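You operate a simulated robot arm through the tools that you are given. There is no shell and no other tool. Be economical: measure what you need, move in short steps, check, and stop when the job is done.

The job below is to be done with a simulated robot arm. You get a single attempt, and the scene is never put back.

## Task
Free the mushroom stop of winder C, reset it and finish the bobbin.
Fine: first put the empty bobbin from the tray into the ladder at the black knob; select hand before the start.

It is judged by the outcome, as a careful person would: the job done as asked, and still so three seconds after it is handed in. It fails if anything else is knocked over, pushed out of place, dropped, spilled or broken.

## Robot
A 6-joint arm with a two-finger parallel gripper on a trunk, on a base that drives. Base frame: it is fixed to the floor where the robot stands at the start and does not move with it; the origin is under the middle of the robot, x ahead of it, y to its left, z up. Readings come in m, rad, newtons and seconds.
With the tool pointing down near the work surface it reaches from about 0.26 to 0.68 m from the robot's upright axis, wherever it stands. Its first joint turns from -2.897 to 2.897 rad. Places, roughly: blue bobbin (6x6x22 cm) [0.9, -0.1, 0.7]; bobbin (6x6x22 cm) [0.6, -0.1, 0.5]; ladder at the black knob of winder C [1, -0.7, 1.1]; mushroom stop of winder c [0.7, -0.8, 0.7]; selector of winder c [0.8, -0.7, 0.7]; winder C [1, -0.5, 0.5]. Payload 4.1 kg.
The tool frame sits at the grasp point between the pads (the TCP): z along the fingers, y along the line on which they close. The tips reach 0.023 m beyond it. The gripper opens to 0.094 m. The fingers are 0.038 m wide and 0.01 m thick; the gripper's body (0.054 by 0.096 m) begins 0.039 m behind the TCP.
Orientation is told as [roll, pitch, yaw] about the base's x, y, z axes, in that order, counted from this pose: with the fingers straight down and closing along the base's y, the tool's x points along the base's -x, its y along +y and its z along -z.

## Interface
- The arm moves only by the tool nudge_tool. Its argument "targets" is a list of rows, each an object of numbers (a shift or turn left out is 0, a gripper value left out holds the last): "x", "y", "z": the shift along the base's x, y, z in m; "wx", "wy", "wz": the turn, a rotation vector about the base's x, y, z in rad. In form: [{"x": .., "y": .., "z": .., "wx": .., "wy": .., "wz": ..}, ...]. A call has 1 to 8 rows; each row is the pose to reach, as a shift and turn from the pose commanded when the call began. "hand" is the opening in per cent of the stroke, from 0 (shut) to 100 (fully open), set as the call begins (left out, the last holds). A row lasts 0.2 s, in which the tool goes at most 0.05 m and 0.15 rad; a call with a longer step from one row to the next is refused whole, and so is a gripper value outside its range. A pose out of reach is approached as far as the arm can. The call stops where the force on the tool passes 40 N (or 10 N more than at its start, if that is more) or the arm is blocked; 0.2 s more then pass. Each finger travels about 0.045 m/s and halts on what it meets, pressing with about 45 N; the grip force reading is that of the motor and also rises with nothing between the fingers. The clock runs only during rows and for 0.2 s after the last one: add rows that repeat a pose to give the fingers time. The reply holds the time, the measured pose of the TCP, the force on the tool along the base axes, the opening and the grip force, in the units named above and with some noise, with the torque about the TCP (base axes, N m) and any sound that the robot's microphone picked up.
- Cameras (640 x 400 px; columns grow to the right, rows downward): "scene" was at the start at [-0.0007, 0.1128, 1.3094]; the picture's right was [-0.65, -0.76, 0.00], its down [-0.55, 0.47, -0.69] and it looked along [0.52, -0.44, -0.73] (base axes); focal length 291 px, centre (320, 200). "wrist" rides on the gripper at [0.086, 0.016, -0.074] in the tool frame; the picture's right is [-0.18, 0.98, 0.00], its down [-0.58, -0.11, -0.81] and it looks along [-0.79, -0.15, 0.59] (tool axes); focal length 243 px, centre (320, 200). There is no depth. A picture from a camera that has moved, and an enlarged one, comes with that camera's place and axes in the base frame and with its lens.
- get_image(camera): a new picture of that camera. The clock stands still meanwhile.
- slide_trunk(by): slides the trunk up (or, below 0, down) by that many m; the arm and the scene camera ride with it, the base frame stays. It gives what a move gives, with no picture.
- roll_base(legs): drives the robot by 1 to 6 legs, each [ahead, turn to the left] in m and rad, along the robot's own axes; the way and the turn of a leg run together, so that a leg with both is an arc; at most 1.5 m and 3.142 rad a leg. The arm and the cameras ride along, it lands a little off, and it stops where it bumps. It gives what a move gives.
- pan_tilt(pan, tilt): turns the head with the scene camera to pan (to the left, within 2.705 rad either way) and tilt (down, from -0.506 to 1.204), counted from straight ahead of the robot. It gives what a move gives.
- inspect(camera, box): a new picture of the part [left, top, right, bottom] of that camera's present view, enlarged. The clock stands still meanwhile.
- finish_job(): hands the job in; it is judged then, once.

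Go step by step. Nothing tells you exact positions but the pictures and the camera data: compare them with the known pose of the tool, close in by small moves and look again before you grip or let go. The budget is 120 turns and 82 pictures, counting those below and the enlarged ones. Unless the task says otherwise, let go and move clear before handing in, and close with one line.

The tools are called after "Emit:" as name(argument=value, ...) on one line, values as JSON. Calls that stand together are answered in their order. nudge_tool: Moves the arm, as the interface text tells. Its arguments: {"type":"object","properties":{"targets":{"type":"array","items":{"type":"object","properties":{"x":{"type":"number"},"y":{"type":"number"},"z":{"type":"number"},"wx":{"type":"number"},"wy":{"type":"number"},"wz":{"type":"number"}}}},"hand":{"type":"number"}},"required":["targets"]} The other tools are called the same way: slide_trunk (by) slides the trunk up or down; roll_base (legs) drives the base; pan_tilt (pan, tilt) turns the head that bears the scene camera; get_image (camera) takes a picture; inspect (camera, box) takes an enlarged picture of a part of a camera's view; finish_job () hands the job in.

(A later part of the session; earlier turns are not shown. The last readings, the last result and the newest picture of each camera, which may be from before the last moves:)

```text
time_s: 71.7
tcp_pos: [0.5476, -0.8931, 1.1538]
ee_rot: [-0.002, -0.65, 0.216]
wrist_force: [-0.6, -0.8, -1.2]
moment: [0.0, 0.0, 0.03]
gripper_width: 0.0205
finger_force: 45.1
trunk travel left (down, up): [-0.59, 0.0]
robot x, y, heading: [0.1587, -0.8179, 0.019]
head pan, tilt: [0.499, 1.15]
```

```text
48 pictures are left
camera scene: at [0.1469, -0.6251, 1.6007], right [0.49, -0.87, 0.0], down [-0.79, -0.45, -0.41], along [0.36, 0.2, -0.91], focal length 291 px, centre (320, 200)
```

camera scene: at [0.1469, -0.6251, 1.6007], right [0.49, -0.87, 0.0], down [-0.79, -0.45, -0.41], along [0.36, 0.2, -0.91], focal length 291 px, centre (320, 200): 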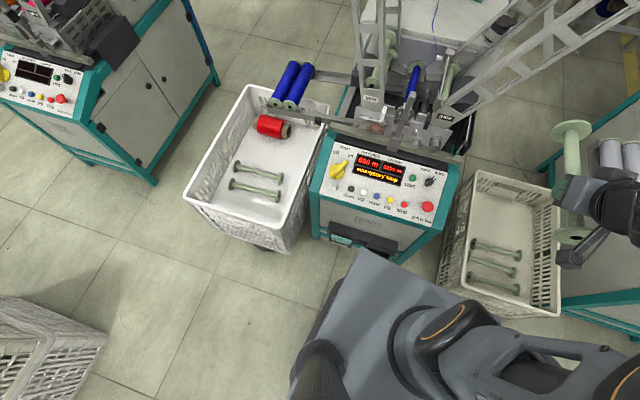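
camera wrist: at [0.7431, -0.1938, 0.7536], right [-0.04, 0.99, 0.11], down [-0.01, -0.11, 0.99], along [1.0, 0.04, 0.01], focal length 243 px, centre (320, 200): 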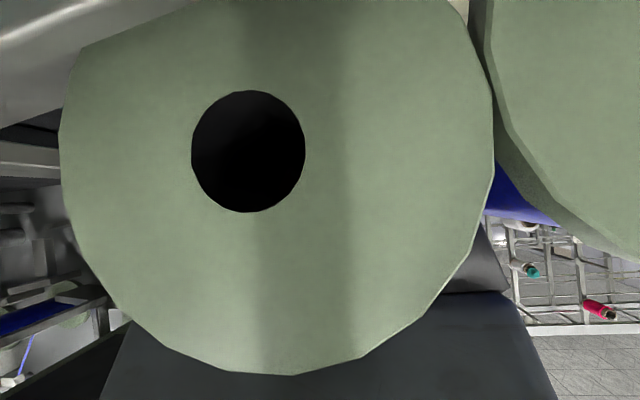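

Emit:
roll_base(legs=[[0.065, -0.019]])

Emit:
pan_tilt(pan=-0.1, tilt=0.4)

```text
time_s: 72.7
tcp_pos: [0.6127, -0.8996, 1.1518]
ee_rot: [-0.003, -0.649, 0.2]
wrist_force: [-0.2, 0.3, -1.3]
moment: [-0.01, 0.01, 0.02]
gripper_width: 0.0204
finger_force: 45.4
trunk travel left (down, up): [-0.59, 0.0]
robot x, y, heading: [0.2258, -0.8162, -0.004]
head pan, tilt: [0.499, 1.15]
```

```text
time_s: 73.8
tcp_pos: [0.6108, -0.8982, 1.1533]
ee_rot: [-0.002, -0.648, 0.197]
wrist_force: [0.6, 1.1, -1.2]
moment: [0.01, 0.02, 0.0]
gripper_width: 0.0205
finger_force: 44.5
trunk travel left (down, up): [-0.59, 0.0]
robot x, y, heading: [0.2283, -0.8176, -0.002]
head pan, tilt: [-0.099, 0.4]
```

Emit:
nudge_tool(targets=[{"y": 0.022, "z": 0.035, "wx": -0.042, "wy": -0.008}, {"y": 0.045, "z": 0.07, "wx": -0.084, "wy": -0.016}, {"y": 0.068, "z": 0.105, "wx": -0.126, "wy": -0.024}, {"y": 0.09, "z": 0.14, "wx": -0.168, "wy": -0.032}, {"y": 0.112, "z": 0.175, "wx": -0.21, "wy": -0.04}, {"y": 0.135, "z": 0.21, "wx": -0.252, "wy": -0.048}, {"y": 0.158, "z": 0.247, "wx": -0.295, "wy": -0.057}])

Emit:
nudge_tool(targets=[{"x": 0.045}, {"x": 0.09}, {"x": 0.135}, {"x": 0.18}])

Emit:
get_image(camera="wrist")

Emit:
get_image(camera="scene")

```text
time_s: 75.3
tcp_pos: [0.6102, -0.7411, 1.4027]
ee_rot: [-0.373, -0.615, 0.421]
wrist_force: [0.5, 1.1, -0.5]
moment: [-0.02, 0.03, 0.01]
gripper_width: 0.0208
finger_force: 44.8
trunk travel left (down, up): [-0.59, 0.0]
robot x, y, heading: [0.2257, -0.821, 0.005]
head pan, tilt: [-0.099, 0.4]
```

```text
time_s: 76.3
tcp_pos: [0.7948, -0.7444, 1.3991]
ee_rot: [-0.372, -0.612, 0.42]
wrist_force: [1.0, -0.3, -0.8]
moment: [-0.01, 0.07, 0.0]
gripper_width: 0.0208
finger_force: 45.3
trunk travel left (down, up): [-0.59, 0.0]
robot x, y, heading: [0.2256, -0.8161, -0.001]
head pan, tilt: [-0.099, 0.4]
```

```text
47 pictures are left
camera wrist: at [0.6806, -0.7485, 1.4012], right [-0.05, 0.98, -0.19], down [-0.06, 0.18, 0.98], along [1.0, 0.06, 0.05], focal length 243 px, centre (320, 200)
```

wrist: 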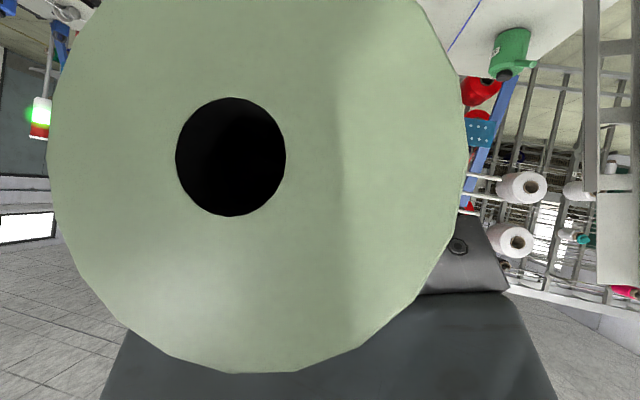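

```text
46 pictures are left
camera scene: at [0.2574, -0.6618, 1.6605], right [-0.1, -0.99, 0.0], down [-0.39, 0.04, -0.92], along [0.92, -0.09, -0.39], focal length 291 px, centre (320, 200)
```

scene: 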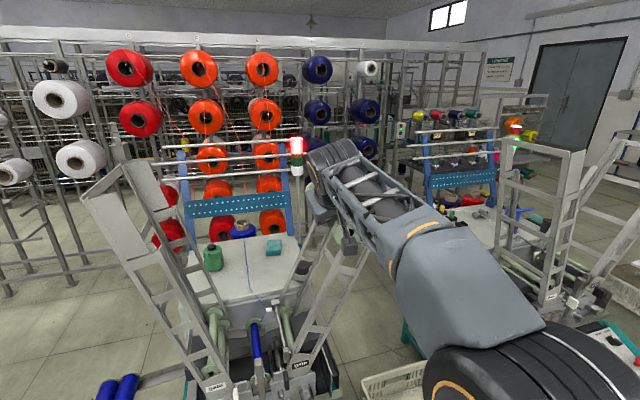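

The hand hides the mouth, so I'll retract to the right and measure the mouth precisely from this spot before inserting.

Emit:
nudge_tool(targets=[{"x": -0.045}, {"x": -0.09}, {"x": -0.135}, {"x": -0.18}, {"x": -0.2, "y": -0.03, "z": -0.03}, {"x": -0.215, "y": -0.06, "z": -0.06}, {"x": -0.22, "y": -0.09, "z": -0.095}, {"x": -0.22, "y": -0.12, "z": -0.13}])

Emit:
nudge_tool(targets=[{"y": -0.03, "z": -0.03}, {"y": -0.06, "z": -0.06}, {"y": -0.09, "z": -0.095}, {"y": -0.12, "z": -0.13}])

Emit:
pan_tilt(pan=-0.25, tilt=0.4)

Emit:
inspect(camera="scene", box=[260, 110, 400, 210])

```text
time_s: 78.2
tcp_pos: [0.5734, -0.8652, 1.2703]
ee_rot: [-0.372, -0.616, 0.419]
wrist_force: [0.4, -0.3, -0.8]
moment: [0.02, 0.04, 0.01]
gripper_width: 0.0208
finger_force: 45.0
trunk travel left (down, up): [-0.59, 0.0]
robot x, y, heading: [0.2251, -0.8191, -0.001]
head pan, tilt: [-0.099, 0.4]
```

```text
time_s: 79.2
tcp_pos: [0.5727, -0.9871, 1.14]
ee_rot: [-0.369, -0.612, 0.415]
wrist_force: [0.2, -0.3, -1.3]
moment: [0.06, 0.05, -0.04]
gripper_width: 0.0205
finger_force: 45.2
out of reach, approached as far as the arm can: row 4
trunk travel left (down, up): [-0.59, 0.0]
robot x, y, heading: [0.2278, -0.8202, 0.0]
head pan, tilt: [-0.099, 0.4]
```

```text
time_s: 79.8
tcp_pos: [0.5715, -0.9866, 1.141]
ee_rot: [-0.371, -0.613, 0.419]
wrist_force: [-0.4, 0.9, -1.4]
moment: [0.01, 0.02, -0.01]
gripper_width: 0.0208
finger_force: 44.7
trunk travel left (down, up): [-0.59, 0.0]
robot x, y, heading: [0.2227, -0.82, -0.001]
head pan, tilt: [-0.25, 0.4]
```

```text
4.00 times, centred on (330, 160) of scene
camera zoom: at [0.2533, -0.6759, 1.6607], right [-0.25, -0.97, 0.0], down [-0.38, 0.1, -0.92], along [0.89, -0.23, -0.39], focal length 1165 px, centre (280, 360)
```

zoom: 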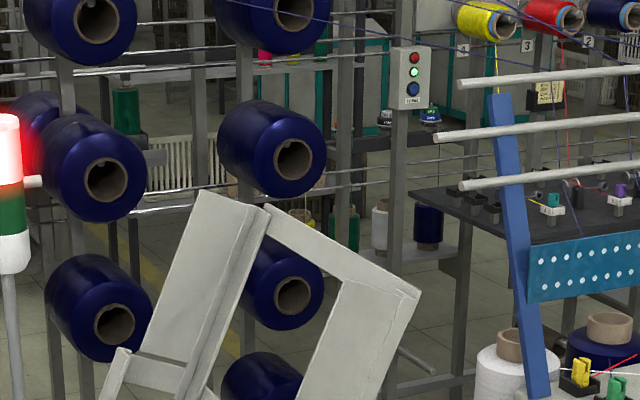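

Emit:
inspect(camera="scene", box=[270, 150, 390, 230])

```text
5.00 times, centred on (330, 190) of scene
camera zoom: at [0.2533, -0.6759, 1.6607], right [-0.25, -0.97, 0.0], down [-0.38, 0.1, -0.92], along [0.89, -0.23, -0.39], focal length 1456 px, centre (270, 250)
```

zoom: 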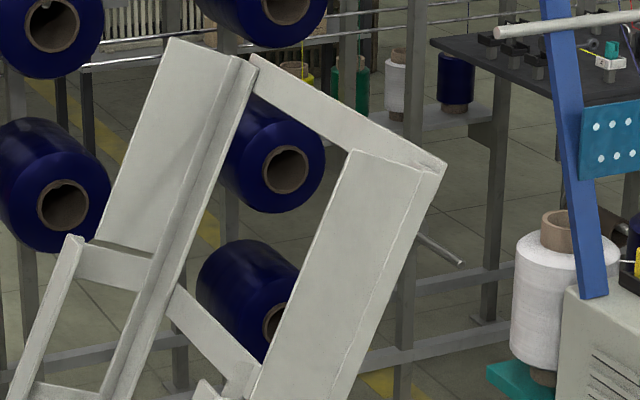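

I now have the mouth well located: top centre ≈(1.013, -0.882, 1.42), axis yaw 0.19, plates 0.24 apart, leaning about 26°. I'll roll the hand so it enters perpendicular to the chute, from the open left side.

Emit:
nudge_tool(targets=[{"y": 0.031, "z": 0.032, "wx": -0.092, "wy": -0.018}, {"y": 0.062, "z": 0.065, "wx": -0.184, "wy": -0.036}, {"y": 0.093, "z": 0.097, "wx": -0.276, "wy": -0.053}, {"y": 0.125, "z": 0.13, "wx": -0.368, "wy": -0.071}, {"y": 0.156, "z": 0.162, "wx": -0.46, "wy": -0.089}, {"y": 0.187, "z": 0.195, "wx": -0.552, "wy": -0.107}, {"y": 0.218, "z": 0.227, "wx": -0.645, "wy": -0.124}, {"y": 0.25, "z": 0.26, "wx": -0.737, "wy": -0.142}])

Emit:
get_image(camera="scene")

```text
time_s: 81.7
tcp_pos: [0.5733, -0.7318, 1.4035]
ee_rot: [-1.143, -0.299, 0.776]
wrist_force: [-0.4, 0.2, -0.8]
moment: [0.0, 0.01, 0.0]
gripper_width: 0.0207
finger_force: 45.2
out of reach, approached as far as the arm can: row 1, 2
trunk travel left (down, up): [-0.59, 0.0]
robot x, y, heading: [0.2253, -0.8195, 0.003]
head pan, tilt: [-0.25, 0.4]
```

```text
43 pictures are left
camera scene: at [0.2534, -0.6749, 1.6605], right [-0.25, -0.97, 0.0], down [-0.38, 0.1, -0.92], along [0.89, -0.23, -0.39], focal length 291 px, centre (320, 200)
```

scene: 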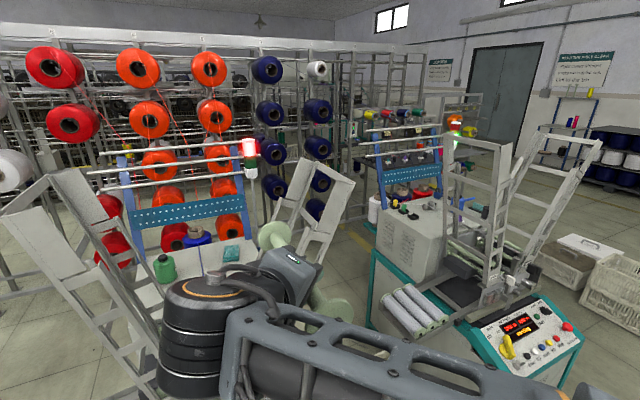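

Emit:
nudge_tool(targets=[{"x": 0.045}, {"x": 0.09}, {"x": 0.135}, {"x": 0.18}, {"x": 0.225}, {"x": 0.27}, {"x": 0.3}])

Emit:
get_image(camera="scene")

```text
time_s: 83.2
tcp_pos: [0.8799, -0.7318, 1.3996]
ee_rot: [-1.141, -0.298, 0.776]
wrist_force: [0.1, 0.3, -1.1]
moment: [0.02, 0.01, 0.01]
gripper_width: 0.0207
finger_force: 45.1
trunk travel left (down, up): [-0.59, 0.0]
robot x, y, heading: [0.2249, -0.817, -0.001]
head pan, tilt: [-0.25, 0.4]
```

```text
42 pictures are left
camera scene: at [0.2541, -0.6756, 1.6606], right [-0.25, -0.97, 0.0], down [-0.38, 0.1, -0.92], along [0.89, -0.23, -0.39], focal length 291 px, centre (320, 200)
```

scene: 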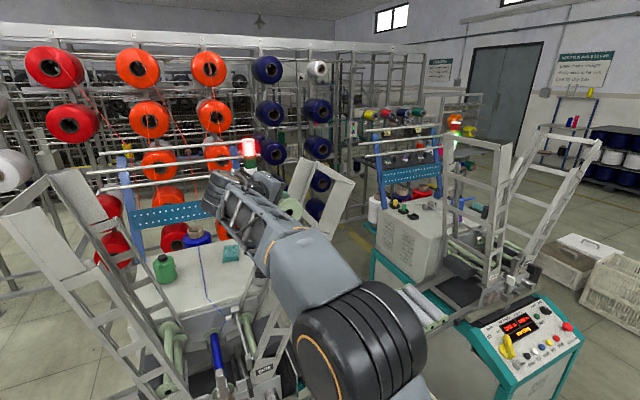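

Emit:
nudge_tool(targets=[{"x": 0.04, "y": -0.01}, {"x": 0.076, "y": -0.025, "z": -0.004}])

Emit:
inspect(camera="scene", box=[200, 140, 380, 280])

Emit:
get_image(camera="wrist")

```text
time_s: 83.8
tcp_pos: [0.9525, -0.7571, 1.3983]
ee_rot: [-1.14, -0.299, 0.775]
wrist_force: [0.2, 0.0, -0.4]
moment: [-0.01, -0.01, -0.03]
gripper_width: 0.0203
finger_force: 44.9
trunk travel left (down, up): [-0.59, 0.0]
robot x, y, heading: [0.2271, -0.8177, -0.001]
head pan, tilt: [-0.25, 0.4]
```

```text
2.86 times, centred on (290, 210) of scene
camera zoom: at [0.2547, -0.6758, 1.6606], right [-0.25, -0.97, 0.0], down [-0.38, 0.1, -0.92], along [0.89, -0.23, -0.39], focal length 832 px, centre (406, 171)
```

zoom: 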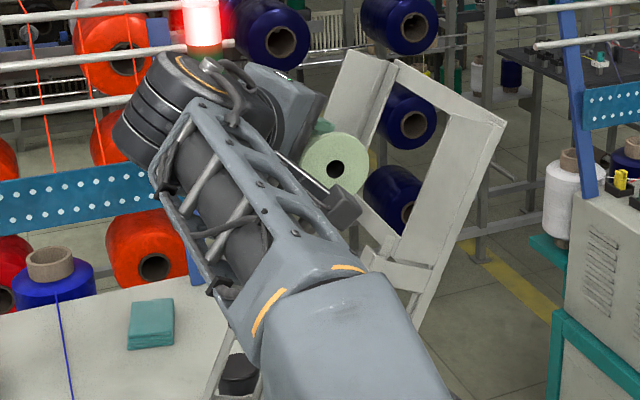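

```text
40 pictures are left
camera wrist: at [0.8376, -0.7646, 1.3888], right [0.03, 0.6, -0.8], down [-0.18, 0.79, 0.59], along [0.98, 0.13, 0.13], focal length 243 px, centre (320, 200)
```

wrist: 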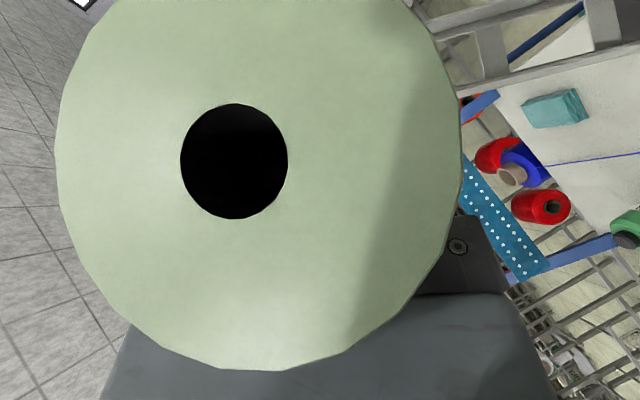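

The view is good: the near flange appears exactly where computed. I'll move into the mouth along the normal, part way.

Emit:
nudge_tool(targets=[{"x": 0.007, "y": -0.03, "z": -0.015}, {"x": 0.013, "y": -0.058, "z": -0.029}])

Emit:
inspect(camera="scene", box=[250, 150, 370, 230])

```text
time_s: 84.5
tcp_pos: [0.9608, -0.7951, 1.3786]
ee_rot: [-1.153, -0.313, 0.809]
wrist_force: [-5.5, 24.0, 6.7]
moment: [-0.08, 0.53, -2.0]
gripper_width: 0.0207
finger_force: 44.8
trunk travel left (down, up): [-0.59, 0.0]
robot x, y, heading: [0.2253, -0.818, 0.014]
head pan, tilt: [-0.25, 0.4]
stopped in row 2: the force on the tool passed its limit (the readings are from after the stop); the commanded pose is now the measured one
```

```text
5.00 times, centred on (310, 190) of scene
camera zoom: at [0.2489, -0.6726, 1.6604], right [-0.23, -0.97, 0.0], down [-0.38, 0.09, -0.92], along [0.9, -0.22, -0.39], focal length 1456 px, centre (370, 250)
```

zoom: 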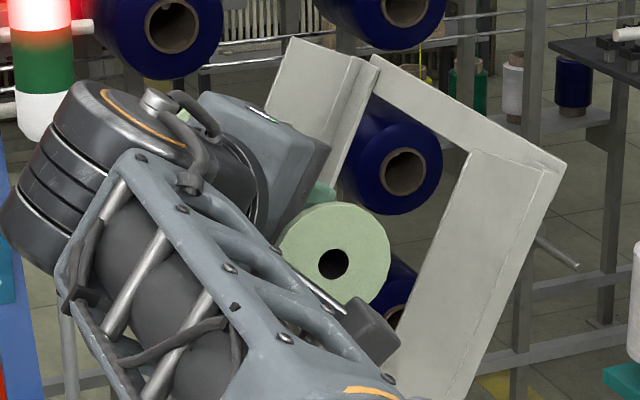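

The wrist camera housing sits just where the ladder's near plate is, so this grip cannot enter. I'll back out, return the bobbin to the tray, and regrip it nearer its front end with a steeper hand, so the camera stays in front of the plate.

Emit:
nudge_tool(targets=[{"x": -0.006, "y": 0.025, "z": 0.012}, {"x": -0.01, "y": 0.06, "z": 0.02}, {"x": -0.05, "y": 0.065, "z": 0.02}, {"x": -0.095, "y": 0.065, "z": 0.02}, {"x": -0.14, "y": 0.065, "z": 0.02}, {"x": -0.185, "y": 0.065, "z": 0.02}, {"x": -0.23, "y": 0.065, "z": 0.02}, {"x": -0.275, "y": 0.065, "z": 0.02}])

Emit:
nudge_tool(targets=[{"x": -0.045}, {"x": -0.08}, {"x": -0.1, "z": -0.03, "wx": 0.13, "wy": 0.025}, {"x": -0.1, "z": -0.07, "wx": 0.26, "wy": 0.05}, {"x": -0.1, "z": -0.11, "wx": 0.39, "wy": 0.075}, {"x": -0.1, "z": -0.15, "wx": 0.52, "wy": 0.1}, {"x": -0.1, "z": -0.19, "wx": 0.65, "wy": 0.125}, {"x": -0.1, "z": -0.23, "wx": 0.78, "wy": 0.15}])

```text
time_s: 86.3
tcp_pos: [0.6871, -0.7393, 1.3938]
ee_rot: [-1.151, -0.309, 0.798]
wrist_force: [-0.7, 0.4, -0.4]
moment: [-0.01, 0.01, 0.01]
gripper_width: 0.0206
finger_force: 45.2
trunk travel left (down, up): [-0.59, 0.0]
robot x, y, heading: [0.2233, -0.817, 0.008]
head pan, tilt: [-0.25, 0.4]
```

```text
time_s: 88.1
tcp_pos: [0.589, -0.7339, 1.1679]
ee_rot: [-0.326, -0.645, 0.398]
wrist_force: [-0.2, 0.3, -1.2]
moment: [0.02, 0.0, 0.01]
gripper_width: 0.0205
finger_force: 45.5
out of reach, approached as far as the arm can: row 8
trunk travel left (down, up): [-0.59, 0.0]
robot x, y, heading: [0.2269, -0.8198, 0.003]
head pan, tilt: [-0.25, 0.4]
```

Emit:
nudge_tool(targets=[{"x": -0.02, "wx": 0.13, "wy": 0.025}, {"x": -0.03, "wx": 0.265, "wy": 0.05}])

Emit:
roll_base(legs=[[-0.25, 0], [0, 0.9], [0.25, 0], [0, -0.9]])

```text
time_s: 88.7
tcp_pos: [0.5786, -0.7291, 1.1858]
ee_rot: [0.012, -0.673, 0.189]
wrist_force: [-0.2, 0.9, -1.1]
moment: [0.02, 0.03, 0.01]
gripper_width: 0.0205
finger_force: 44.9
out of reach, approached as far as the arm can: row 1, 2
trunk travel left (down, up): [-0.59, 0.0]
robot x, y, heading: [0.2249, -0.8126, 0.008]
head pan, tilt: [-0.25, 0.4]
```

```text
time_s: 90.4
tcp_pos: [0.3549, -0.7185, 1.1856]
ee_rot: [0.012, -0.671, 0.209]
wrist_force: [-0.3, -0.6, -0.5]
moment: [0.0, 0.0, 0.02]
gripper_width: 0.0204
finger_force: 44.6
trunk travel left (down, up): [-0.59, 0.0]
robot x, y, heading: [0.0032, -0.8127, 0.028]
head pan, tilt: [-0.25, 0.4]
stopped in leg 1: the robot was blocked; the commanded pose is now the measured one
```

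The reverse was blocked behind, so I'll check what is there before turning.

Emit:
roll_base(legs=[[0.04, 0]])

Emit:
pan_tilt(pan=-2.5, tilt=1.1)

Emit:
get_image(camera="scene")

```text
time_s: 91.3
tcp_pos: [0.3955, -0.7173, 1.1858]
ee_rot: [0.01, -0.671, 0.208]
wrist_force: [0.7, 1.0, -0.6]
moment: [0.0, -0.01, -0.01]
gripper_width: 0.0205
finger_force: 45.0
trunk travel left (down, up): [-0.59, 0.0]
robot x, y, heading: [0.0422, -0.8094, 0.032]
head pan, tilt: [-0.25, 0.4]
```

```text
time_s: 93.4
tcp_pos: [0.3944, -0.7178, 1.186]
ee_rot: [0.012, -0.672, 0.208]
wrist_force: [-0.4, 0.3, -1.3]
moment: [0.04, 0.03, 0.0]
gripper_width: 0.0204
finger_force: 45.2
trunk travel left (down, up): [-0.59, 0.0]
robot x, y, heading: [0.0419, -0.8106, 0.028]
head pan, tilt: [-2.499, 1.1]
```

```text
38 pictures are left
camera scene: at [-0.0728, -0.6874, 1.6038], right [-0.62, 0.78, 0.0], down [0.7, 0.55, -0.45], along [-0.36, -0.28, -0.89], focal length 291 px, centre (320, 200)
```

scene: 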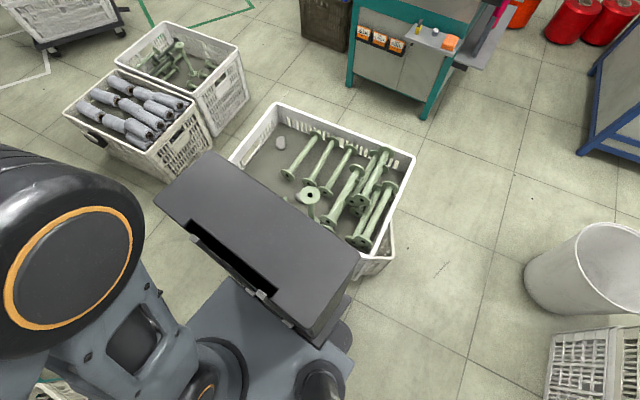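

Emit:
roll_base(legs=[[0.015, 0], [0, 1.17], [0.2, 0], [0, -1.2], [0.08, 0]])

Emit:
pan_tilt(pan=0.2, tilt=0.75)

Emit:
get_image(camera="scene")

```text
time_s: 101.9
tcp_pos: [0.5743, -0.5586, 1.1855]
ee_rot: [0.01, -0.67, 0.149]
wrist_force: [0.6, 0.7, -0.7]
moment: [0.01, 0.02, 0.01]
gripper_width: 0.0206
finger_force: 45.1
trunk travel left (down, up): [-0.59, 0.0]
robot x, y, heading: [0.2205, -0.6331, -0.033]
head pan, tilt: [-2.499, 1.1]
```

```text
time_s: 104.3
tcp_pos: [0.5722, -0.559, 1.1855]
ee_rot: [0.012, -0.669, 0.149]
wrist_force: [0.0, -0.5, -0.5]
moment: [-0.02, 0.03, -0.03]
gripper_width: 0.0207
finger_force: 45.1
trunk travel left (down, up): [-0.59, 0.0]
robot x, y, heading: [0.2171, -0.6314, -0.038]
head pan, tilt: [0.201, 0.75]
```

```text
37 pictures are left
camera scene: at [0.242, -0.452, 1.6295], right [0.17, -0.99, 0.0], down [-0.67, -0.11, -0.73], along [0.72, 0.12, -0.68], focal length 291 px, centre (320, 200)
```

scene: 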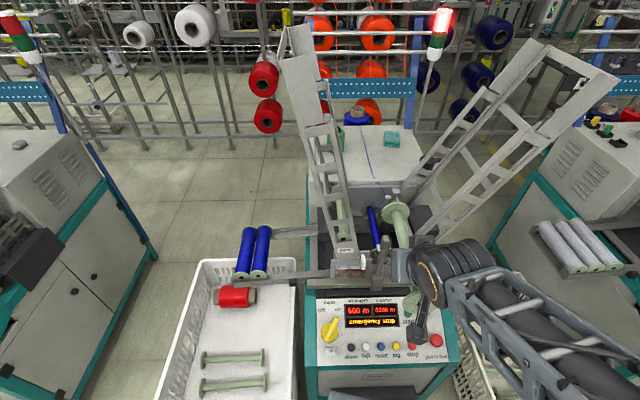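

Emit:
nudge_tool(targets=[{"x": -0.02, "y": 0.035, "wy": 0.01, "wz": 0.02}, {"x": -0.02, "y": 0.08, "wy": 0.02, "wz": 0.04}, {"x": -0.02, "y": 0.125, "wy": 0.02, "wz": 0.04}, {"x": -0.02, "y": 0.17, "wy": 0.02, "wz": 0.04}, {"x": -0.02, "y": 0.215, "wy": 0.02, "wz": 0.04}, {"x": -0.02, "y": 0.26, "wy": 0.02, "wz": 0.04}, {"x": -0.02, "y": 0.305, "wy": 0.02, "wz": 0.04}, {"x": -0.02, "y": 0.345, "wy": 0.02, "wz": 0.04}])

Emit:
slide_trunk(by=-0.24)

Emit:
nudge_tool(targets=[{"x": 0.045, "y": 0.005}, {"x": 0.09, "y": 0.01}, {"x": 0.135, "y": 0.015}, {"x": 0.18, "y": 0.02}, {"x": 0.225, "y": 0.022}, {"x": 0.27, "y": 0.022}, {"x": 0.304, "y": 0.022, "z": -0.03}])

```text
time_s: 106.1
tcp_pos: [0.5533, -0.2093, 1.1852]
ee_rot: [0.013, -0.651, 0.187]
wrist_force: [-0.8, 0.0, 0.0]
moment: [-0.05, 0.0, -0.03]
gripper_width: 0.0207
finger_force: 45.7
trunk travel left (down, up): [-0.59, 0.0]
robot x, y, heading: [0.2151, -0.6296, -0.039]
head pan, tilt: [0.201, 0.75]
```

```text
time_s: 108.6
tcp_pos: [0.5539, -0.2103, 0.9454]
ee_rot: [0.014, -0.651, 0.187]
wrist_force: [0.3, -0.2, -0.2]
moment: [0.0, 0.0, 0.0]
gripper_width: 0.0208
finger_force: 45.1
trunk travel left (down, up): [-0.35, 0.24]
robot x, y, heading: [0.2177, -0.6335, -0.034]
head pan, tilt: [0.201, 0.75]
```

```text
time_s: 110.2
tcp_pos: [0.8573, -0.1903, 0.9148]
ee_rot: [0.012, -0.648, 0.187]
wrist_force: [-0.4, -0.2, -0.2]
moment: [0.0, 0.03, 0.05]
gripper_width: 0.0208
finger_force: 44.9
trunk travel left (down, up): [-0.35, 0.24]
robot x, y, heading: [0.218, -0.634, -0.036]
head pan, tilt: [0.201, 0.75]
```

Emit:
nudge_tool(targets=[{"y": -0.003, "z": -0.045}, {"y": -0.004, "z": -0.09}, {"y": -0.004, "z": -0.125}, {"y": -0.004, "z": -0.15}, {"y": -0.004, "z": -0.16}, {"y": -0.004, "z": -0.166}])

Emit:
inspect(camera="scene", box=[215, 200, 335, 280])

```text
time_s: 111.6
tcp_pos: [0.8573, -0.1938, 0.7521]
ee_rot: [0.018, -0.657, 0.184]
wrist_force: [-7.5, -2.5, 10.8]
moment: [0.21, -1.34, -0.33]
gripper_width: 0.0208
finger_force: 44.7
trunk travel left (down, up): [-0.35, 0.24]
robot x, y, heading: [0.2159, -0.6364, -0.036]
head pan, tilt: [0.201, 0.75]
```

```text
5.00 times, centred on (275, 240) of scene
camera zoom: at [0.2401, -0.4528, 1.3898], right [0.17, -0.99, 0.0], down [-0.67, -0.11, -0.73], along [0.72, 0.12, -0.68], focal length 1456 px, centre (545, 0)
```

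zoom: 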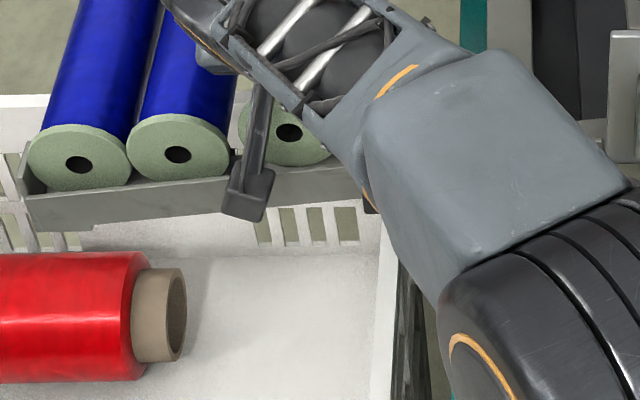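

It rests on the rails, with the far end touching first. I'll release it gently.

Emit:
nudge_tool(targets=[{"z": 0.001}, {"z": 0.001}, {"z": 0.001}], hand=36)

Emit:
nudge_tool(targets=[{"z": 0.03}, {"z": 0.07}, {"z": 0.115}])

Emit:
get_image(camera="wrist")

Emit:
inspect(camera="scene", box=[215, 200, 335, 280])

```text
time_s: 112.4
tcp_pos: [0.8579, -0.1936, 0.7481]
ee_rot: [0.013, -0.651, 0.187]
wrist_force: [0.7, 0.6, 0.8]
moment: [-0.01, 0.01, 0.02]
gripper_width: 0.0337
finger_force: 0.0
trunk travel left (down, up): [-0.35, 0.24]
robot x, y, heading: [0.2148, -0.631, -0.036]
head pan, tilt: [0.201, 0.75]
```

```text
time_s: 113.2
tcp_pos: [0.8578, -0.1903, 0.864]
ee_rot: [0.014, -0.651, 0.187]
wrist_force: [0.6, 0.1, -0.2]
moment: [-0.03, 0.02, -0.01]
gripper_width: 0.0337
finger_force: 0.0
trunk travel left (down, up): [-0.35, 0.24]
robot x, y, heading: [0.2174, -0.6277, -0.034]
head pan, tilt: [0.201, 0.75]
```

```text
35 pictures are left
camera wrist: at [0.7433, -0.1957, 0.871], right [-0.05, 0.99, 0.12], down [0.0, -0.12, 0.99], along [1.0, 0.05, 0.01], focal length 243 px, centre (320, 200)
```

wrist: 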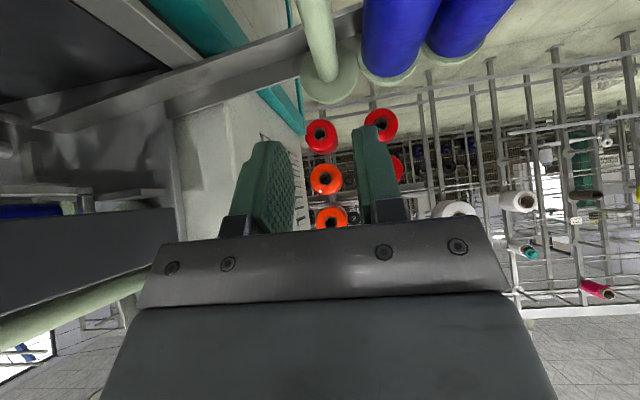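

```text
5.00 times, centred on (275, 240) of scene
camera zoom: at [0.242, -0.4519, 1.3895], right [0.17, -0.99, 0.0], down [-0.67, -0.11, -0.73], along [0.72, 0.12, -0.68], focal length 1456 px, centre (545, 0)
```

zoom: 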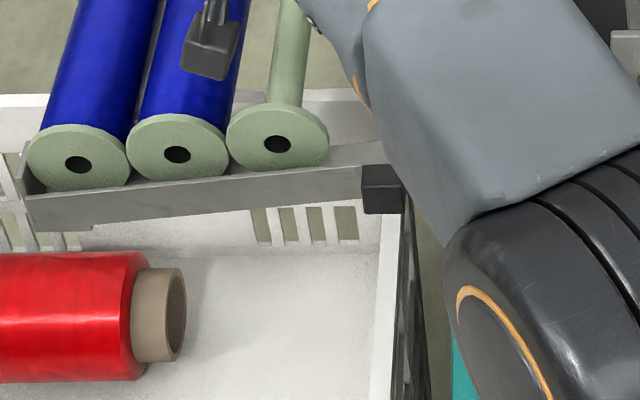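

The bobbin is back on the tray in its former place. I'll regrip it about 5 cm in front of its centre with the hand steeper.

Emit:
nudge_tool(targets=[{"x": -0.01, "wx": -0.021, "wy": 0.074}, {"x": -0.019, "y": -0.0005, "z": -0.03, "wx": -0.042, "wy": 0.147}, {"x": -0.019, "y": -0.0005, "z": -0.06, "wx": -0.042, "wy": 0.147}])

Emit:
get_image(camera="wrist")

```text
time_s: 114.0
tcp_pos: [0.8413, -0.1936, 0.8038]
ee_rot: [-0.002, -0.499, 0.196]
wrist_force: [-0.1, -0.1, 0.3]
moment: [-0.01, -0.02, -0.01]
gripper_width: 0.0337
finger_force: 0.0
trunk travel left (down, up): [-0.35, 0.24]
robot x, y, heading: [0.2144, -0.6337, -0.033]
head pan, tilt: [0.201, 0.75]
```

```text
33 pictures are left
camera wrist: at [0.7285, -0.1986, 0.8288], right [-0.03, 1.0, 0.09], down [0.14, -0.08, 0.99], along [0.99, 0.04, -0.14], focal length 243 px, centre (320, 200)
```

wrist: 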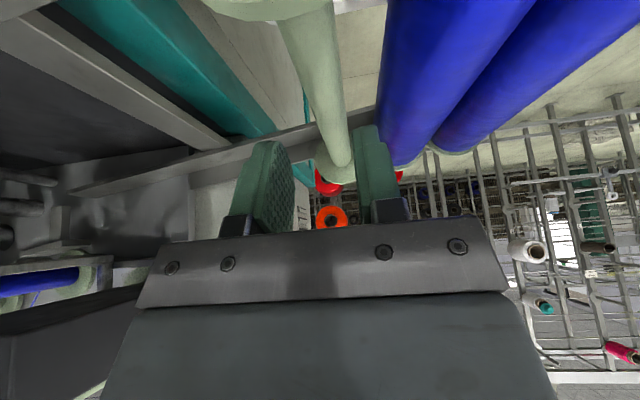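

Emit:
nudge_tool(targets=[{"y": 0.002, "z": -0.025}, {"y": 0.002, "z": -0.045}, {"y": 0.002, "z": -0.058}])

Emit:
get_image(camera="wrist")

```text
time_s: 114.8
tcp_pos: [0.8383, -0.1917, 0.7465]
ee_rot: [-0.003, -0.499, 0.195]
wrist_force: [-0.3, 0.3, 0.0]
moment: [0.01, -0.04, 0.01]
gripper_width: 0.0338
finger_force: 0.1
trunk travel left (down, up): [-0.35, 0.24]
robot x, y, heading: [0.2146, -0.6324, -0.035]
head pan, tilt: [0.201, 0.75]
```

```text
32 pictures are left
camera wrist: at [0.7255, -0.1956, 0.7716], right [-0.03, 1.0, 0.09], down [0.14, -0.08, 0.99], along [0.99, 0.04, -0.14], focal length 243 px, centre (320, 200)
```

wrist: 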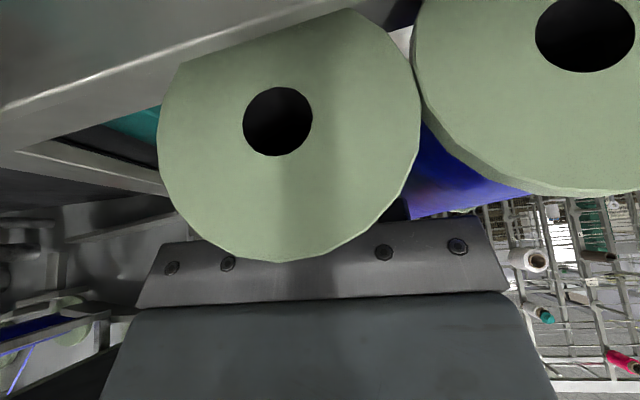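

Emit:
nudge_tool(targets=[{"z": -0.001}, {"z": -0.001}, {"z": -0.001}, {"z": -0.001}], hand=0)

Emit:
nudge_tool(targets=[{"z": 0.02}, {"z": 0.045}, {"z": 0.08}, {"z": 0.12}, {"z": 0.16}, {"x": -0.045, "y": -0.009, "z": 0.17}, {"x": -0.09, "y": -0.018, "z": 0.18}, {"x": -0.135, "y": -0.027, "z": 0.19}])

Emit:
get_image(camera="wrist")

```text
time_s: 115.8
tcp_pos: [0.8378, -0.1912, 0.7471]
ee_rot: [-0.003, -0.5, 0.193]
wrist_force: [0.1, 0.4, 4.5]
moment: [0.05, -0.14, -0.15]
gripper_width: 0.0209
finger_force: 45.3
trunk travel left (down, up): [-0.35, 0.24]
robot x, y, heading: [0.2162, -0.6334, -0.036]
head pan, tilt: [0.201, 0.75]
```

```text
time_s: 117.6
tcp_pos: [0.7927, -0.1656, 0.9399]
ee_rot: [-0.003, -0.497, 0.194]
wrist_force: [-0.1, 1.0, -0.8]
moment: [0.01, 0.04, -0.01]
gripper_width: 0.0207
finger_force: 44.7
out of reach, approached as far as the arm can: row 5, 6, 7, 8
trunk travel left (down, up): [-0.35, 0.24]
robot x, y, heading: [0.2174, -0.6339, -0.033]
head pan, tilt: [0.201, 0.75]
```

```text
31 pictures are left
camera wrist: at [0.6804, -0.1706, 0.965], right [-0.03, 1.0, 0.09], down [0.14, -0.08, 0.99], along [0.99, 0.04, -0.14], focal length 243 px, centre (320, 200)
```

wrist: 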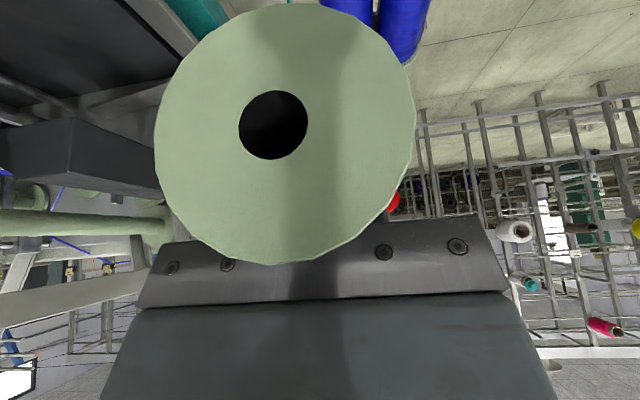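

Emit:
nudge_tool(targets=[{"x": -0.045}, {"x": -0.09}, {"x": -0.135}, {"x": -0.18}, {"x": -0.22, "y": -0.01}, {"x": -0.24, "y": -0.05}, {"x": -0.24, "y": -0.095}, {"x": -0.24, "y": -0.14}])

Emit:
slide_trunk(by=0.24)

Emit:
nudge_tool(targets=[{"y": -0.045}, {"y": -0.09}, {"y": -0.135}, {"y": -0.18}, {"y": -0.225}, {"y": -0.27}, {"y": -0.315}, {"y": -0.36}])

```text
time_s: 119.4
tcp_pos: [0.6691, -0.0941, 0.993]
ee_rot: [-0.003, -0.496, 0.197]
wrist_force: [-0.2, 0.2, -0.8]
moment: [-0.02, 0.05, 0.04]
gripper_width: 0.0202
finger_force: 44.8
out of reach, approached as far as the arm can: row 1, 2, 3, 4, 5, 6, 7, 8
trunk travel left (down, up): [-0.35, 0.24]
robot x, y, heading: [0.2136, -0.6303, -0.031]
head pan, tilt: [0.201, 0.75]
```

```text
time_s: 121.9
tcp_pos: [0.6692, -0.0941, 1.2333]
ee_rot: [-0.004, -0.498, 0.195]
wrist_force: [0.9, -0.1, -0.9]
moment: [0.0, 0.05, -0.01]
gripper_width: 0.0207
finger_force: 44.9
trunk travel left (down, up): [-0.59, 0.0]
robot x, y, heading: [0.2157, -0.6321, -0.036]
head pan, tilt: [0.201, 0.75]
```

```text
time_s: 123.7
tcp_pos: [0.7314, -0.1729, 1.2952]
ee_rot: [-0.004, -0.496, 0.194]
wrist_force: [-0.4, 0.0, -0.6]
moment: [0.02, 0.04, 0.02]
gripper_width: 0.0206
finger_force: 45.2
out of reach, approached as far as the arm can: row 1, 2, 3, 4, 5, 6, 7, 8
trunk travel left (down, up): [-0.59, 0.0]
robot x, y, heading: [0.2144, -0.6293, -0.033]
head pan, tilt: [0.201, 0.75]
```

The arm got stuck at a joint limit while retracting. I'll bring the commanded pose back towards where the arm actually is and see how it follows.

Emit:
nudge_tool(targets=[{"x": 0.025, "y": 0.04}, {"x": 0.05, "y": 0.08}, {"x": 0.075, "y": 0.12}, {"x": 0.1, "y": 0.16}, {"x": 0.125, "y": 0.2}, {"x": 0.15, "y": 0.24}, {"x": 0.175, "y": 0.28}, {"x": 0.2, "y": 0.32}])

Emit:
get_image(camera="scene")

```text
time_s: 125.5
tcp_pos: [0.7283, -0.1168, 1.2037]
ee_rot: [-0.004, -0.498, 0.193]
wrist_force: [-0.6, -0.6, -0.8]
moment: [0.0, 0.04, -0.01]
gripper_width: 0.0206
finger_force: 45.1
out of reach, approached as far as the arm can: row 1, 2, 3, 4, 5, 6, 7, 8
trunk travel left (down, up): [-0.59, 0.0]
robot x, y, heading: [0.2173, -0.631, -0.034]
head pan, tilt: [0.201, 0.75]
```

```text
30 pictures are left
camera scene: at [0.2422, -0.4517, 1.6295], right [0.17, -0.99, 0.0], down [-0.67, -0.11, -0.73], along [0.72, 0.12, -0.68], focal length 291 px, centre (320, 200)
```

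scene: 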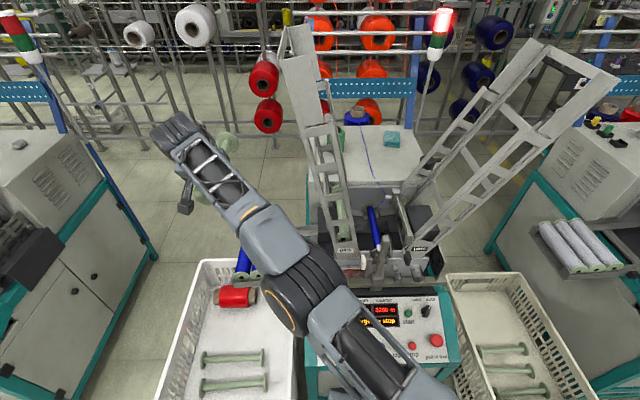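

Emit:
nudge_tool(targets=[{"x": 0.008, "y": 0.034, "wz": 0.08}, {"x": 0.016, "y": 0.068, "wz": 0.16}, {"x": 0.024, "y": 0.102, "wz": 0.24}, {"x": 0.032, "y": 0.136, "wz": 0.32}, {"x": 0.04, "y": 0.17, "wz": 0.4}, {"x": 0.048, "y": 0.2, "wz": 0.48}, {"x": 0.05, "y": 0.22, "wz": 0.56}, {"x": 0.05, "y": 0.22, "wz": 0.6}])

```text
time_s: 127.3
tcp_pos: [0.6774, -0.0422, 1.1555]
ee_rot: [-0.005, -0.497, 0.736]
wrist_force: [-0.6, 0.0, -1.0]
moment: [0.01, 0.03, 0.01]
gripper_width: 0.0206
finger_force: 44.5
out of reach, approached as far as the arm can: row 1, 2, 3, 4, 5, 6, 7, 8
trunk travel left (down, up): [-0.59, 0.0]
robot x, y, heading: [0.2145, -0.6272, -0.03]
head pan, tilt: [0.201, 0.75]
```

Emit:
nudge_tool(targets=[{"x": -0.01, "y": 0.03, "wx": -0.05, "wy": 0.05}, {"x": -0.02, "y": 0.06, "wx": -0.1, "wy": 0.1}, {"x": -0.03, "y": 0.09, "wx": -0.15, "wy": 0.15}, {"x": -0.036, "y": 0.12, "wx": -0.2, "wy": 0.2}, {"x": -0.036, "y": 0.136, "wx": -0.25, "wy": 0.25}, {"x": -0.036, "y": 0.136, "wx": -0.3, "wy": 0.3}, {"x": -0.036, "y": 0.136, "wx": -0.35, "wy": 0.35}])

```text
time_s: 128.9
tcp_pos: [0.5687, -0.0582, 1.1204]
ee_rot: [-0.025, -0.051, 0.742]
wrist_force: [-0.6, 0.1, -0.4]
moment: [-0.04, 0.05, 0.02]
gripper_width: 0.0202
finger_force: 44.8
out of reach, approached as far as the arm can: row 1, 2, 3, 4, 5, 6, 7
trunk travel left (down, up): [-0.59, 0.0]
robot x, y, heading: [0.218, -0.6372, -0.028]
head pan, tilt: [0.201, 0.75]
```

Emit:
nudge_tool(targets=[{"x": -0.035, "y": -0.03}, {"x": -0.07, "y": -0.06}, {"x": -0.1, "y": -0.09}, {"x": -0.13, "y": -0.12}, {"x": -0.16, "y": -0.15}, {"x": -0.18, "y": -0.18}, {"x": -0.18, "y": -0.22}, {"x": -0.18, "y": -0.26}])

```text
time_s: 130.7
tcp_pos: [0.5332, -0.0572, 1.1379]
ee_rot: [-0.026, -0.001, 0.741]
wrist_force: [-0.5, 0.6, -0.5]
moment: [-0.01, 0.02, 0.01]
gripper_width: 0.021
finger_force: 45.0
out of reach, approached as far as the arm can: row 1, 2, 3, 4, 5, 6, 7, 8
trunk travel left (down, up): [-0.59, 0.0]
robot x, y, heading: [0.2135, -0.63, -0.032]
head pan, tilt: [0.201, 0.75]
```

Emit:
nudge_tool(targets=[{"x": 0.006, "y": 0.045, "z": -0.006}, {"x": 0.012, "y": 0.09, "z": -0.012}, {"x": 0.018, "y": 0.135, "z": -0.018}, {"x": 0.024, "y": 0.18, "z": -0.024}, {"x": 0.03, "y": 0.22, "z": -0.03}, {"x": 0.036, "y": 0.245, "z": -0.038}, {"x": 0.036, "y": 0.245, "z": -0.08}, {"x": 0.02, "y": 0.22, "z": -0.12}])

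Emit:
get_image(camera="scene")

```text
time_s: 132.5
tcp_pos: [0.497, -0.0247, 1.0214]
ee_rot: [-0.025, -0.004, 0.743]
wrist_force: [-0.7, -0.5, -0.2]
moment: [0.01, 0.01, 0.01]
gripper_width: 0.0203
finger_force: 45.2
out of reach, approached as far as the arm can: row 1, 2, 3, 4, 5, 6, 7, 8
trunk travel left (down, up): [-0.59, 0.0]
robot x, y, heading: [0.2162, -0.6324, -0.036]
head pan, tilt: [0.201, 0.75]
```

```text
29 pictures are left
camera scene: at [0.2419, -0.4517, 1.6296], right [0.17, -0.99, 0.0], down [-0.67, -0.11, -0.73], along [0.72, 0.12, -0.68], focal length 291 px, centre (320, 200)
```

scene: 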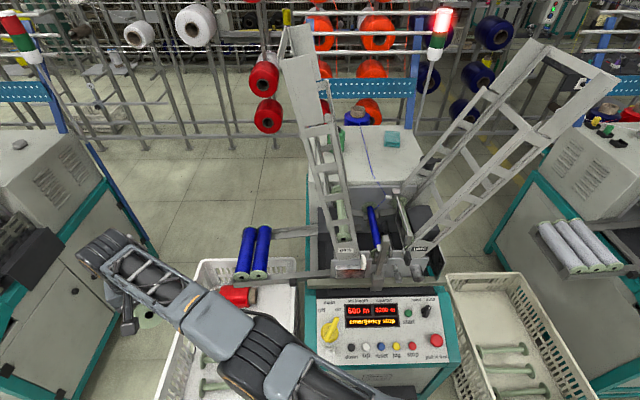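

Emit:
nudge_tool(targets=[{"wz": -0.12}, {"wz": -0.24}, {"wz": -0.36}, {"wz": -0.48}, {"wz": -0.6}, {"wz": -0.72}, {"wz": -0.84}, {"wz": -0.96}])

```text
time_s: 134.3
tcp_pos: [0.4898, -0.0252, 1.0336]
ee_rot: [-0.026, -0.004, -0.222]
wrist_force: [-0.3, -0.4, -1.4]
moment: [0.0, 0.01, 0.01]
gripper_width: 0.0206
finger_force: 44.9
out of reach, approached as far as the arm can: row 3, 4, 5, 6, 7, 8
trunk travel left (down, up): [-0.59, 0.0]
robot x, y, heading: [0.213, -0.6309, -0.029]
head pan, tilt: [0.201, 0.75]
```

Emit:
nudge_tool(targets=[{"wz": 0.14}, {"wz": 0.28}, {"wz": 0.42}, {"wz": 0.56}, {"wz": 0.7}, {"wz": 0.76}, {"wz": 0.76}])

Emit:
nudge_tool(targets=[{"x": -0.02, "y": -0.03}, {"x": -0.04, "y": -0.06}])

```text
time_s: 135.9
tcp_pos: [0.4918, -0.0252, 1.0348]
ee_rot: [-0.028, -0.002, 0.542]
wrist_force: [0.5, 0.2, -0.2]
moment: [0.02, 0.01, -0.01]
gripper_width: 0.0206
finger_force: 44.8
trunk travel left (down, up): [-0.59, 0.0]
robot x, y, heading: [0.2137, -0.6349, -0.032]
head pan, tilt: [0.201, 0.75]
```

```text
time_s: 136.5
tcp_pos: [0.4856, -0.0242, 1.0373]
ee_rot: [-0.029, -0.003, 0.541]
wrist_force: [0.6, 0.0, -0.2]
moment: [-0.01, 0.05, 0.01]
gripper_width: 0.0208
finger_force: 45.2
out of reach, approached as far as the arm can: row 1, 2
trunk travel left (down, up): [-0.59, 0.0]
robot x, y, heading: [0.2211, -0.6346, -0.033]
head pan, tilt: [0.201, 0.75]
```

Emit:
nudge_tool(targets=[{"x": 0.02, "y": 0.045}, {"x": 0.04, "y": 0.09}, {"x": 0.06, "y": 0.135}, {"x": 0.06, "y": 0.135}, {"x": 0.04, "y": 0.09}, {"x": 0.02, "y": 0.045}, {"x": 0.0, "y": 0.0}, {"x": -0.02, "y": -0.045}])

```text
time_s: 138.3
tcp_pos: [0.4835, -0.023, 1.0363]
ee_rot: [-0.026, -0.005, 0.54]
wrist_force: [-0.4, 0.1, -0.9]
moment: [-0.03, 0.03, -0.01]
gripper_width: 0.0206
finger_force: 44.9
out of reach, approached as far as the arm can: row 1, 2, 3, 4, 5, 6, 7, 8
trunk travel left (down, up): [-0.59, 0.0]
robot x, y, heading: [0.2135, -0.6313, -0.033]
head pan, tilt: [0.201, 0.75]
```

Emit:
nudge_tool(targets=[{"x": 0.03, "y": 0.035}, {"x": 0.055, "y": 0.075}, {"x": 0.07, "y": 0.105}, {"x": 0.115, "y": 0.088, "wz": -0.08}, {"x": 0.155, "y": 0.065, "wz": -0.15}, {"x": 0.19, "y": 0.035, "wz": -0.22}, {"x": 0.22, "y": 0.005, "wz": -0.29}, {"x": 0.249, "y": -0.023, "wz": -0.36}])

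```text
time_s: 140.1
tcp_pos: [0.6756, -0.1284, 1.0219]
ee_rot: [-0.025, -0.005, 0.18]
wrist_force: [0.4, -0.3, 0.0]
moment: [-0.03, 0.06, 0.02]
gripper_width: 0.0208
finger_force: 44.9
out of reach, approached as far as the arm can: row 1, 2, 3, 4, 5, 6, 7, 8
trunk travel left (down, up): [-0.59, 0.0]
robot x, y, heading: [0.2166, -0.6321, -0.032]
head pan, tilt: [0.201, 0.75]
```

Emit:
nudge_tool(targets=[{"z": -0.045}, {"z": -0.09}, {"x": -0.01, "y": -0.01, "z": -0.135}, {"x": -0.03, "y": -0.03, "z": -0.17}, {"x": -0.055, "y": -0.055, "z": -0.19}, {"x": -0.085, "y": -0.085, "z": -0.2}, {"x": -0.115, "y": -0.115, "z": -0.2}, {"x": -0.145, "y": -0.145, "z": -0.2}])

```text
time_s: 141.9
tcp_pos: [0.5299, -0.2631, 0.827]
ee_rot: [-0.027, -0.002, 0.181]
wrist_force: [-0.6, -0.3, -0.5]
moment: [0.02, 0.04, 0.03]
gripper_width: 0.0203
finger_force: 45.1
trunk travel left (down, up): [-0.59, 0.0]
robot x, y, heading: [0.215, -0.6303, -0.03]
head pan, tilt: [0.201, 0.75]
```

The arm is free again. I'll restore the pitch and move to the right at a moderate radius.

Emit:
nudge_tool(targets=[{"x": -0.01, "y": -0.03, "z": 0.03, "wx": 0.013, "wy": -0.07}, {"x": -0.01, "y": -0.06, "z": 0.06, "wx": 0.026, "wy": -0.14}, {"x": -0.01, "y": -0.09, "z": 0.09, "wx": 0.039, "wy": -0.21}, {"x": -0.0, "y": -0.12, "z": 0.12, "wx": 0.052, "wy": -0.28}, {"x": 0.01, "y": -0.15, "z": 0.15, "wx": 0.065, "wy": -0.35}, {"x": 0.02, "y": -0.18, "z": 0.18, "wx": 0.08, "wy": -0.42}, {"x": 0.03, "y": -0.21, "z": 0.21, "wx": 0.093, "wy": -0.491}, {"x": 0.03, "y": -0.24, "z": 0.24, "wx": 0.093, "wy": -0.491}])

Emit:
nudge_tool(targets=[{"y": -0.04, "z": 0.02}, {"y": -0.08, "z": 0.04}, {"y": -0.12, "z": 0.06}, {"y": -0.16, "z": 0.08}])

```text
time_s: 143.7
tcp_pos: [0.5715, -0.496, 1.0729]
ee_rot: [-0.023, -0.503, 0.18]
wrist_force: [0.0, 0.6, -0.4]
moment: [0.0, 0.0, 0.0]
gripper_width: 0.0207
finger_force: 45.9
out of reach, approached as far as the arm can: row 7, 8
trunk travel left (down, up): [-0.59, 0.0]
robot x, y, heading: [0.2153, -0.6349, -0.036]
head pan, tilt: [0.201, 0.75]
```

```text
time_s: 144.7
tcp_pos: [0.5702, -0.6577, 1.1497]
ee_rot: [-0.021, -0.502, 0.179]
wrist_force: [0.1, -0.7, -0.9]
moment: [-0.01, 0.05, 0.0]
gripper_width: 0.0204
finger_force: 45.3
out of reach, approached as far as the arm can: row 1, 2, 3
trunk travel left (down, up): [-0.59, 0.0]
robot x, y, heading: [0.2198, -0.6291, -0.03]
head pan, tilt: [0.201, 0.75]
```

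Emit:
roll_base(legs=[[-0.2, 0], [0, -0.87], [0.25, 0], [0, 0.9], [0.055, 0]])

Emit:
pan_tilt(pan=-0.25, tilt=0.4)

```text
time_s: 152.7
tcp_pos: [0.5858, -0.8413, 1.1505]
ee_rot: [-0.022, -0.499, 0.19]
wrist_force: [0.7, 0.4, -0.9]
moment: [0.0, 0.02, -0.01]
gripper_width: 0.0203
finger_force: 45.0
trunk travel left (down, up): [-0.59, 0.0]
robot x, y, heading: [0.233, -0.8226, -0.022]
head pan, tilt: [0.201, 0.75]
```

```text
time_s: 153.6
tcp_pos: [0.5851, -0.8416, 1.1506]
ee_rot: [-0.023, -0.502, 0.193]
wrist_force: [-0.3, 0.4, -0.6]
moment: [-0.04, 0.03, 0.01]
gripper_width: 0.0203
finger_force: 44.7
trunk travel left (down, up): [-0.59, 0.0]
robot x, y, heading: [0.2325, -0.8172, -0.023]
head pan, tilt: [-0.25, 0.4]
```

Emit:
nudge_tool(targets=[{"y": 0.015, "z": 0.032, "wx": -0.126, "wy": -0.0245}, {"y": 0.03, "z": 0.065, "wx": -0.253, "wy": -0.049}, {"y": 0.045, "z": 0.097, "wx": -0.379, "wy": -0.0735}, {"y": 0.06, "z": 0.13, "wx": -0.505, "wy": -0.098}, {"y": 0.075, "z": 0.162, "wx": -0.632, "wy": -0.1225}, {"y": 0.09, "z": 0.195, "wx": -0.758, "wy": -0.147}, {"y": 0.105, "z": 0.225, "wx": -0.885, "wy": -0.1715}, {"y": 0.12, "z": 0.25, "wx": -1.011, "wy": -0.196}])

Emit:
nudge_tool(targets=[{"x": 0.045}, {"x": 0.09}, {"x": 0.135}, {"x": 0.18}, {"x": 0.225}, {"x": 0.27}, {"x": 0.3}])

Emit:
get_image(camera="scene")

```text
time_s: 155.4
tcp_pos: [0.5854, -0.7191, 1.4009]
ee_rot: [-1.113, -0.249, 0.631]
wrist_force: [-0.6, 0.5, -0.8]
moment: [-0.03, 0.04, 0.01]
gripper_width: 0.0203
finger_force: 45.2
trunk travel left (down, up): [-0.59, 0.0]
robot x, y, heading: [0.2317, -0.8215, -0.026]
head pan, tilt: [-0.25, 0.4]
```

```text
time_s: 157.0
tcp_pos: [0.885, -0.7213, 1.3995]
ee_rot: [-1.11, -0.25, 0.632]
wrist_force: [-0.5, -0.2, -0.4]
moment: [0.0, 0.02, -0.02]
gripper_width: 0.0201
finger_force: 45.1
trunk travel left (down, up): [-0.59, 0.0]
robot x, y, heading: [0.2336, -0.8219, -0.018]
head pan, tilt: [-0.25, 0.4]
```

```text
28 pictures are left
camera scene: at [0.2634, -0.6798, 1.6606], right [-0.27, -0.96, 0.0], down [-0.38, 0.1, -0.92], along [0.89, -0.25, -0.39], focal length 291 px, centre (320, 200)
```

scene: 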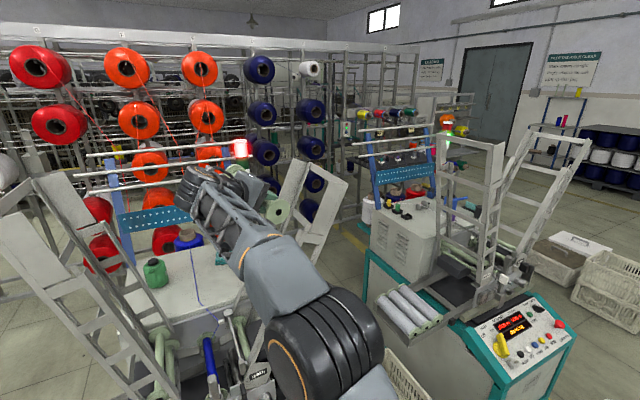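

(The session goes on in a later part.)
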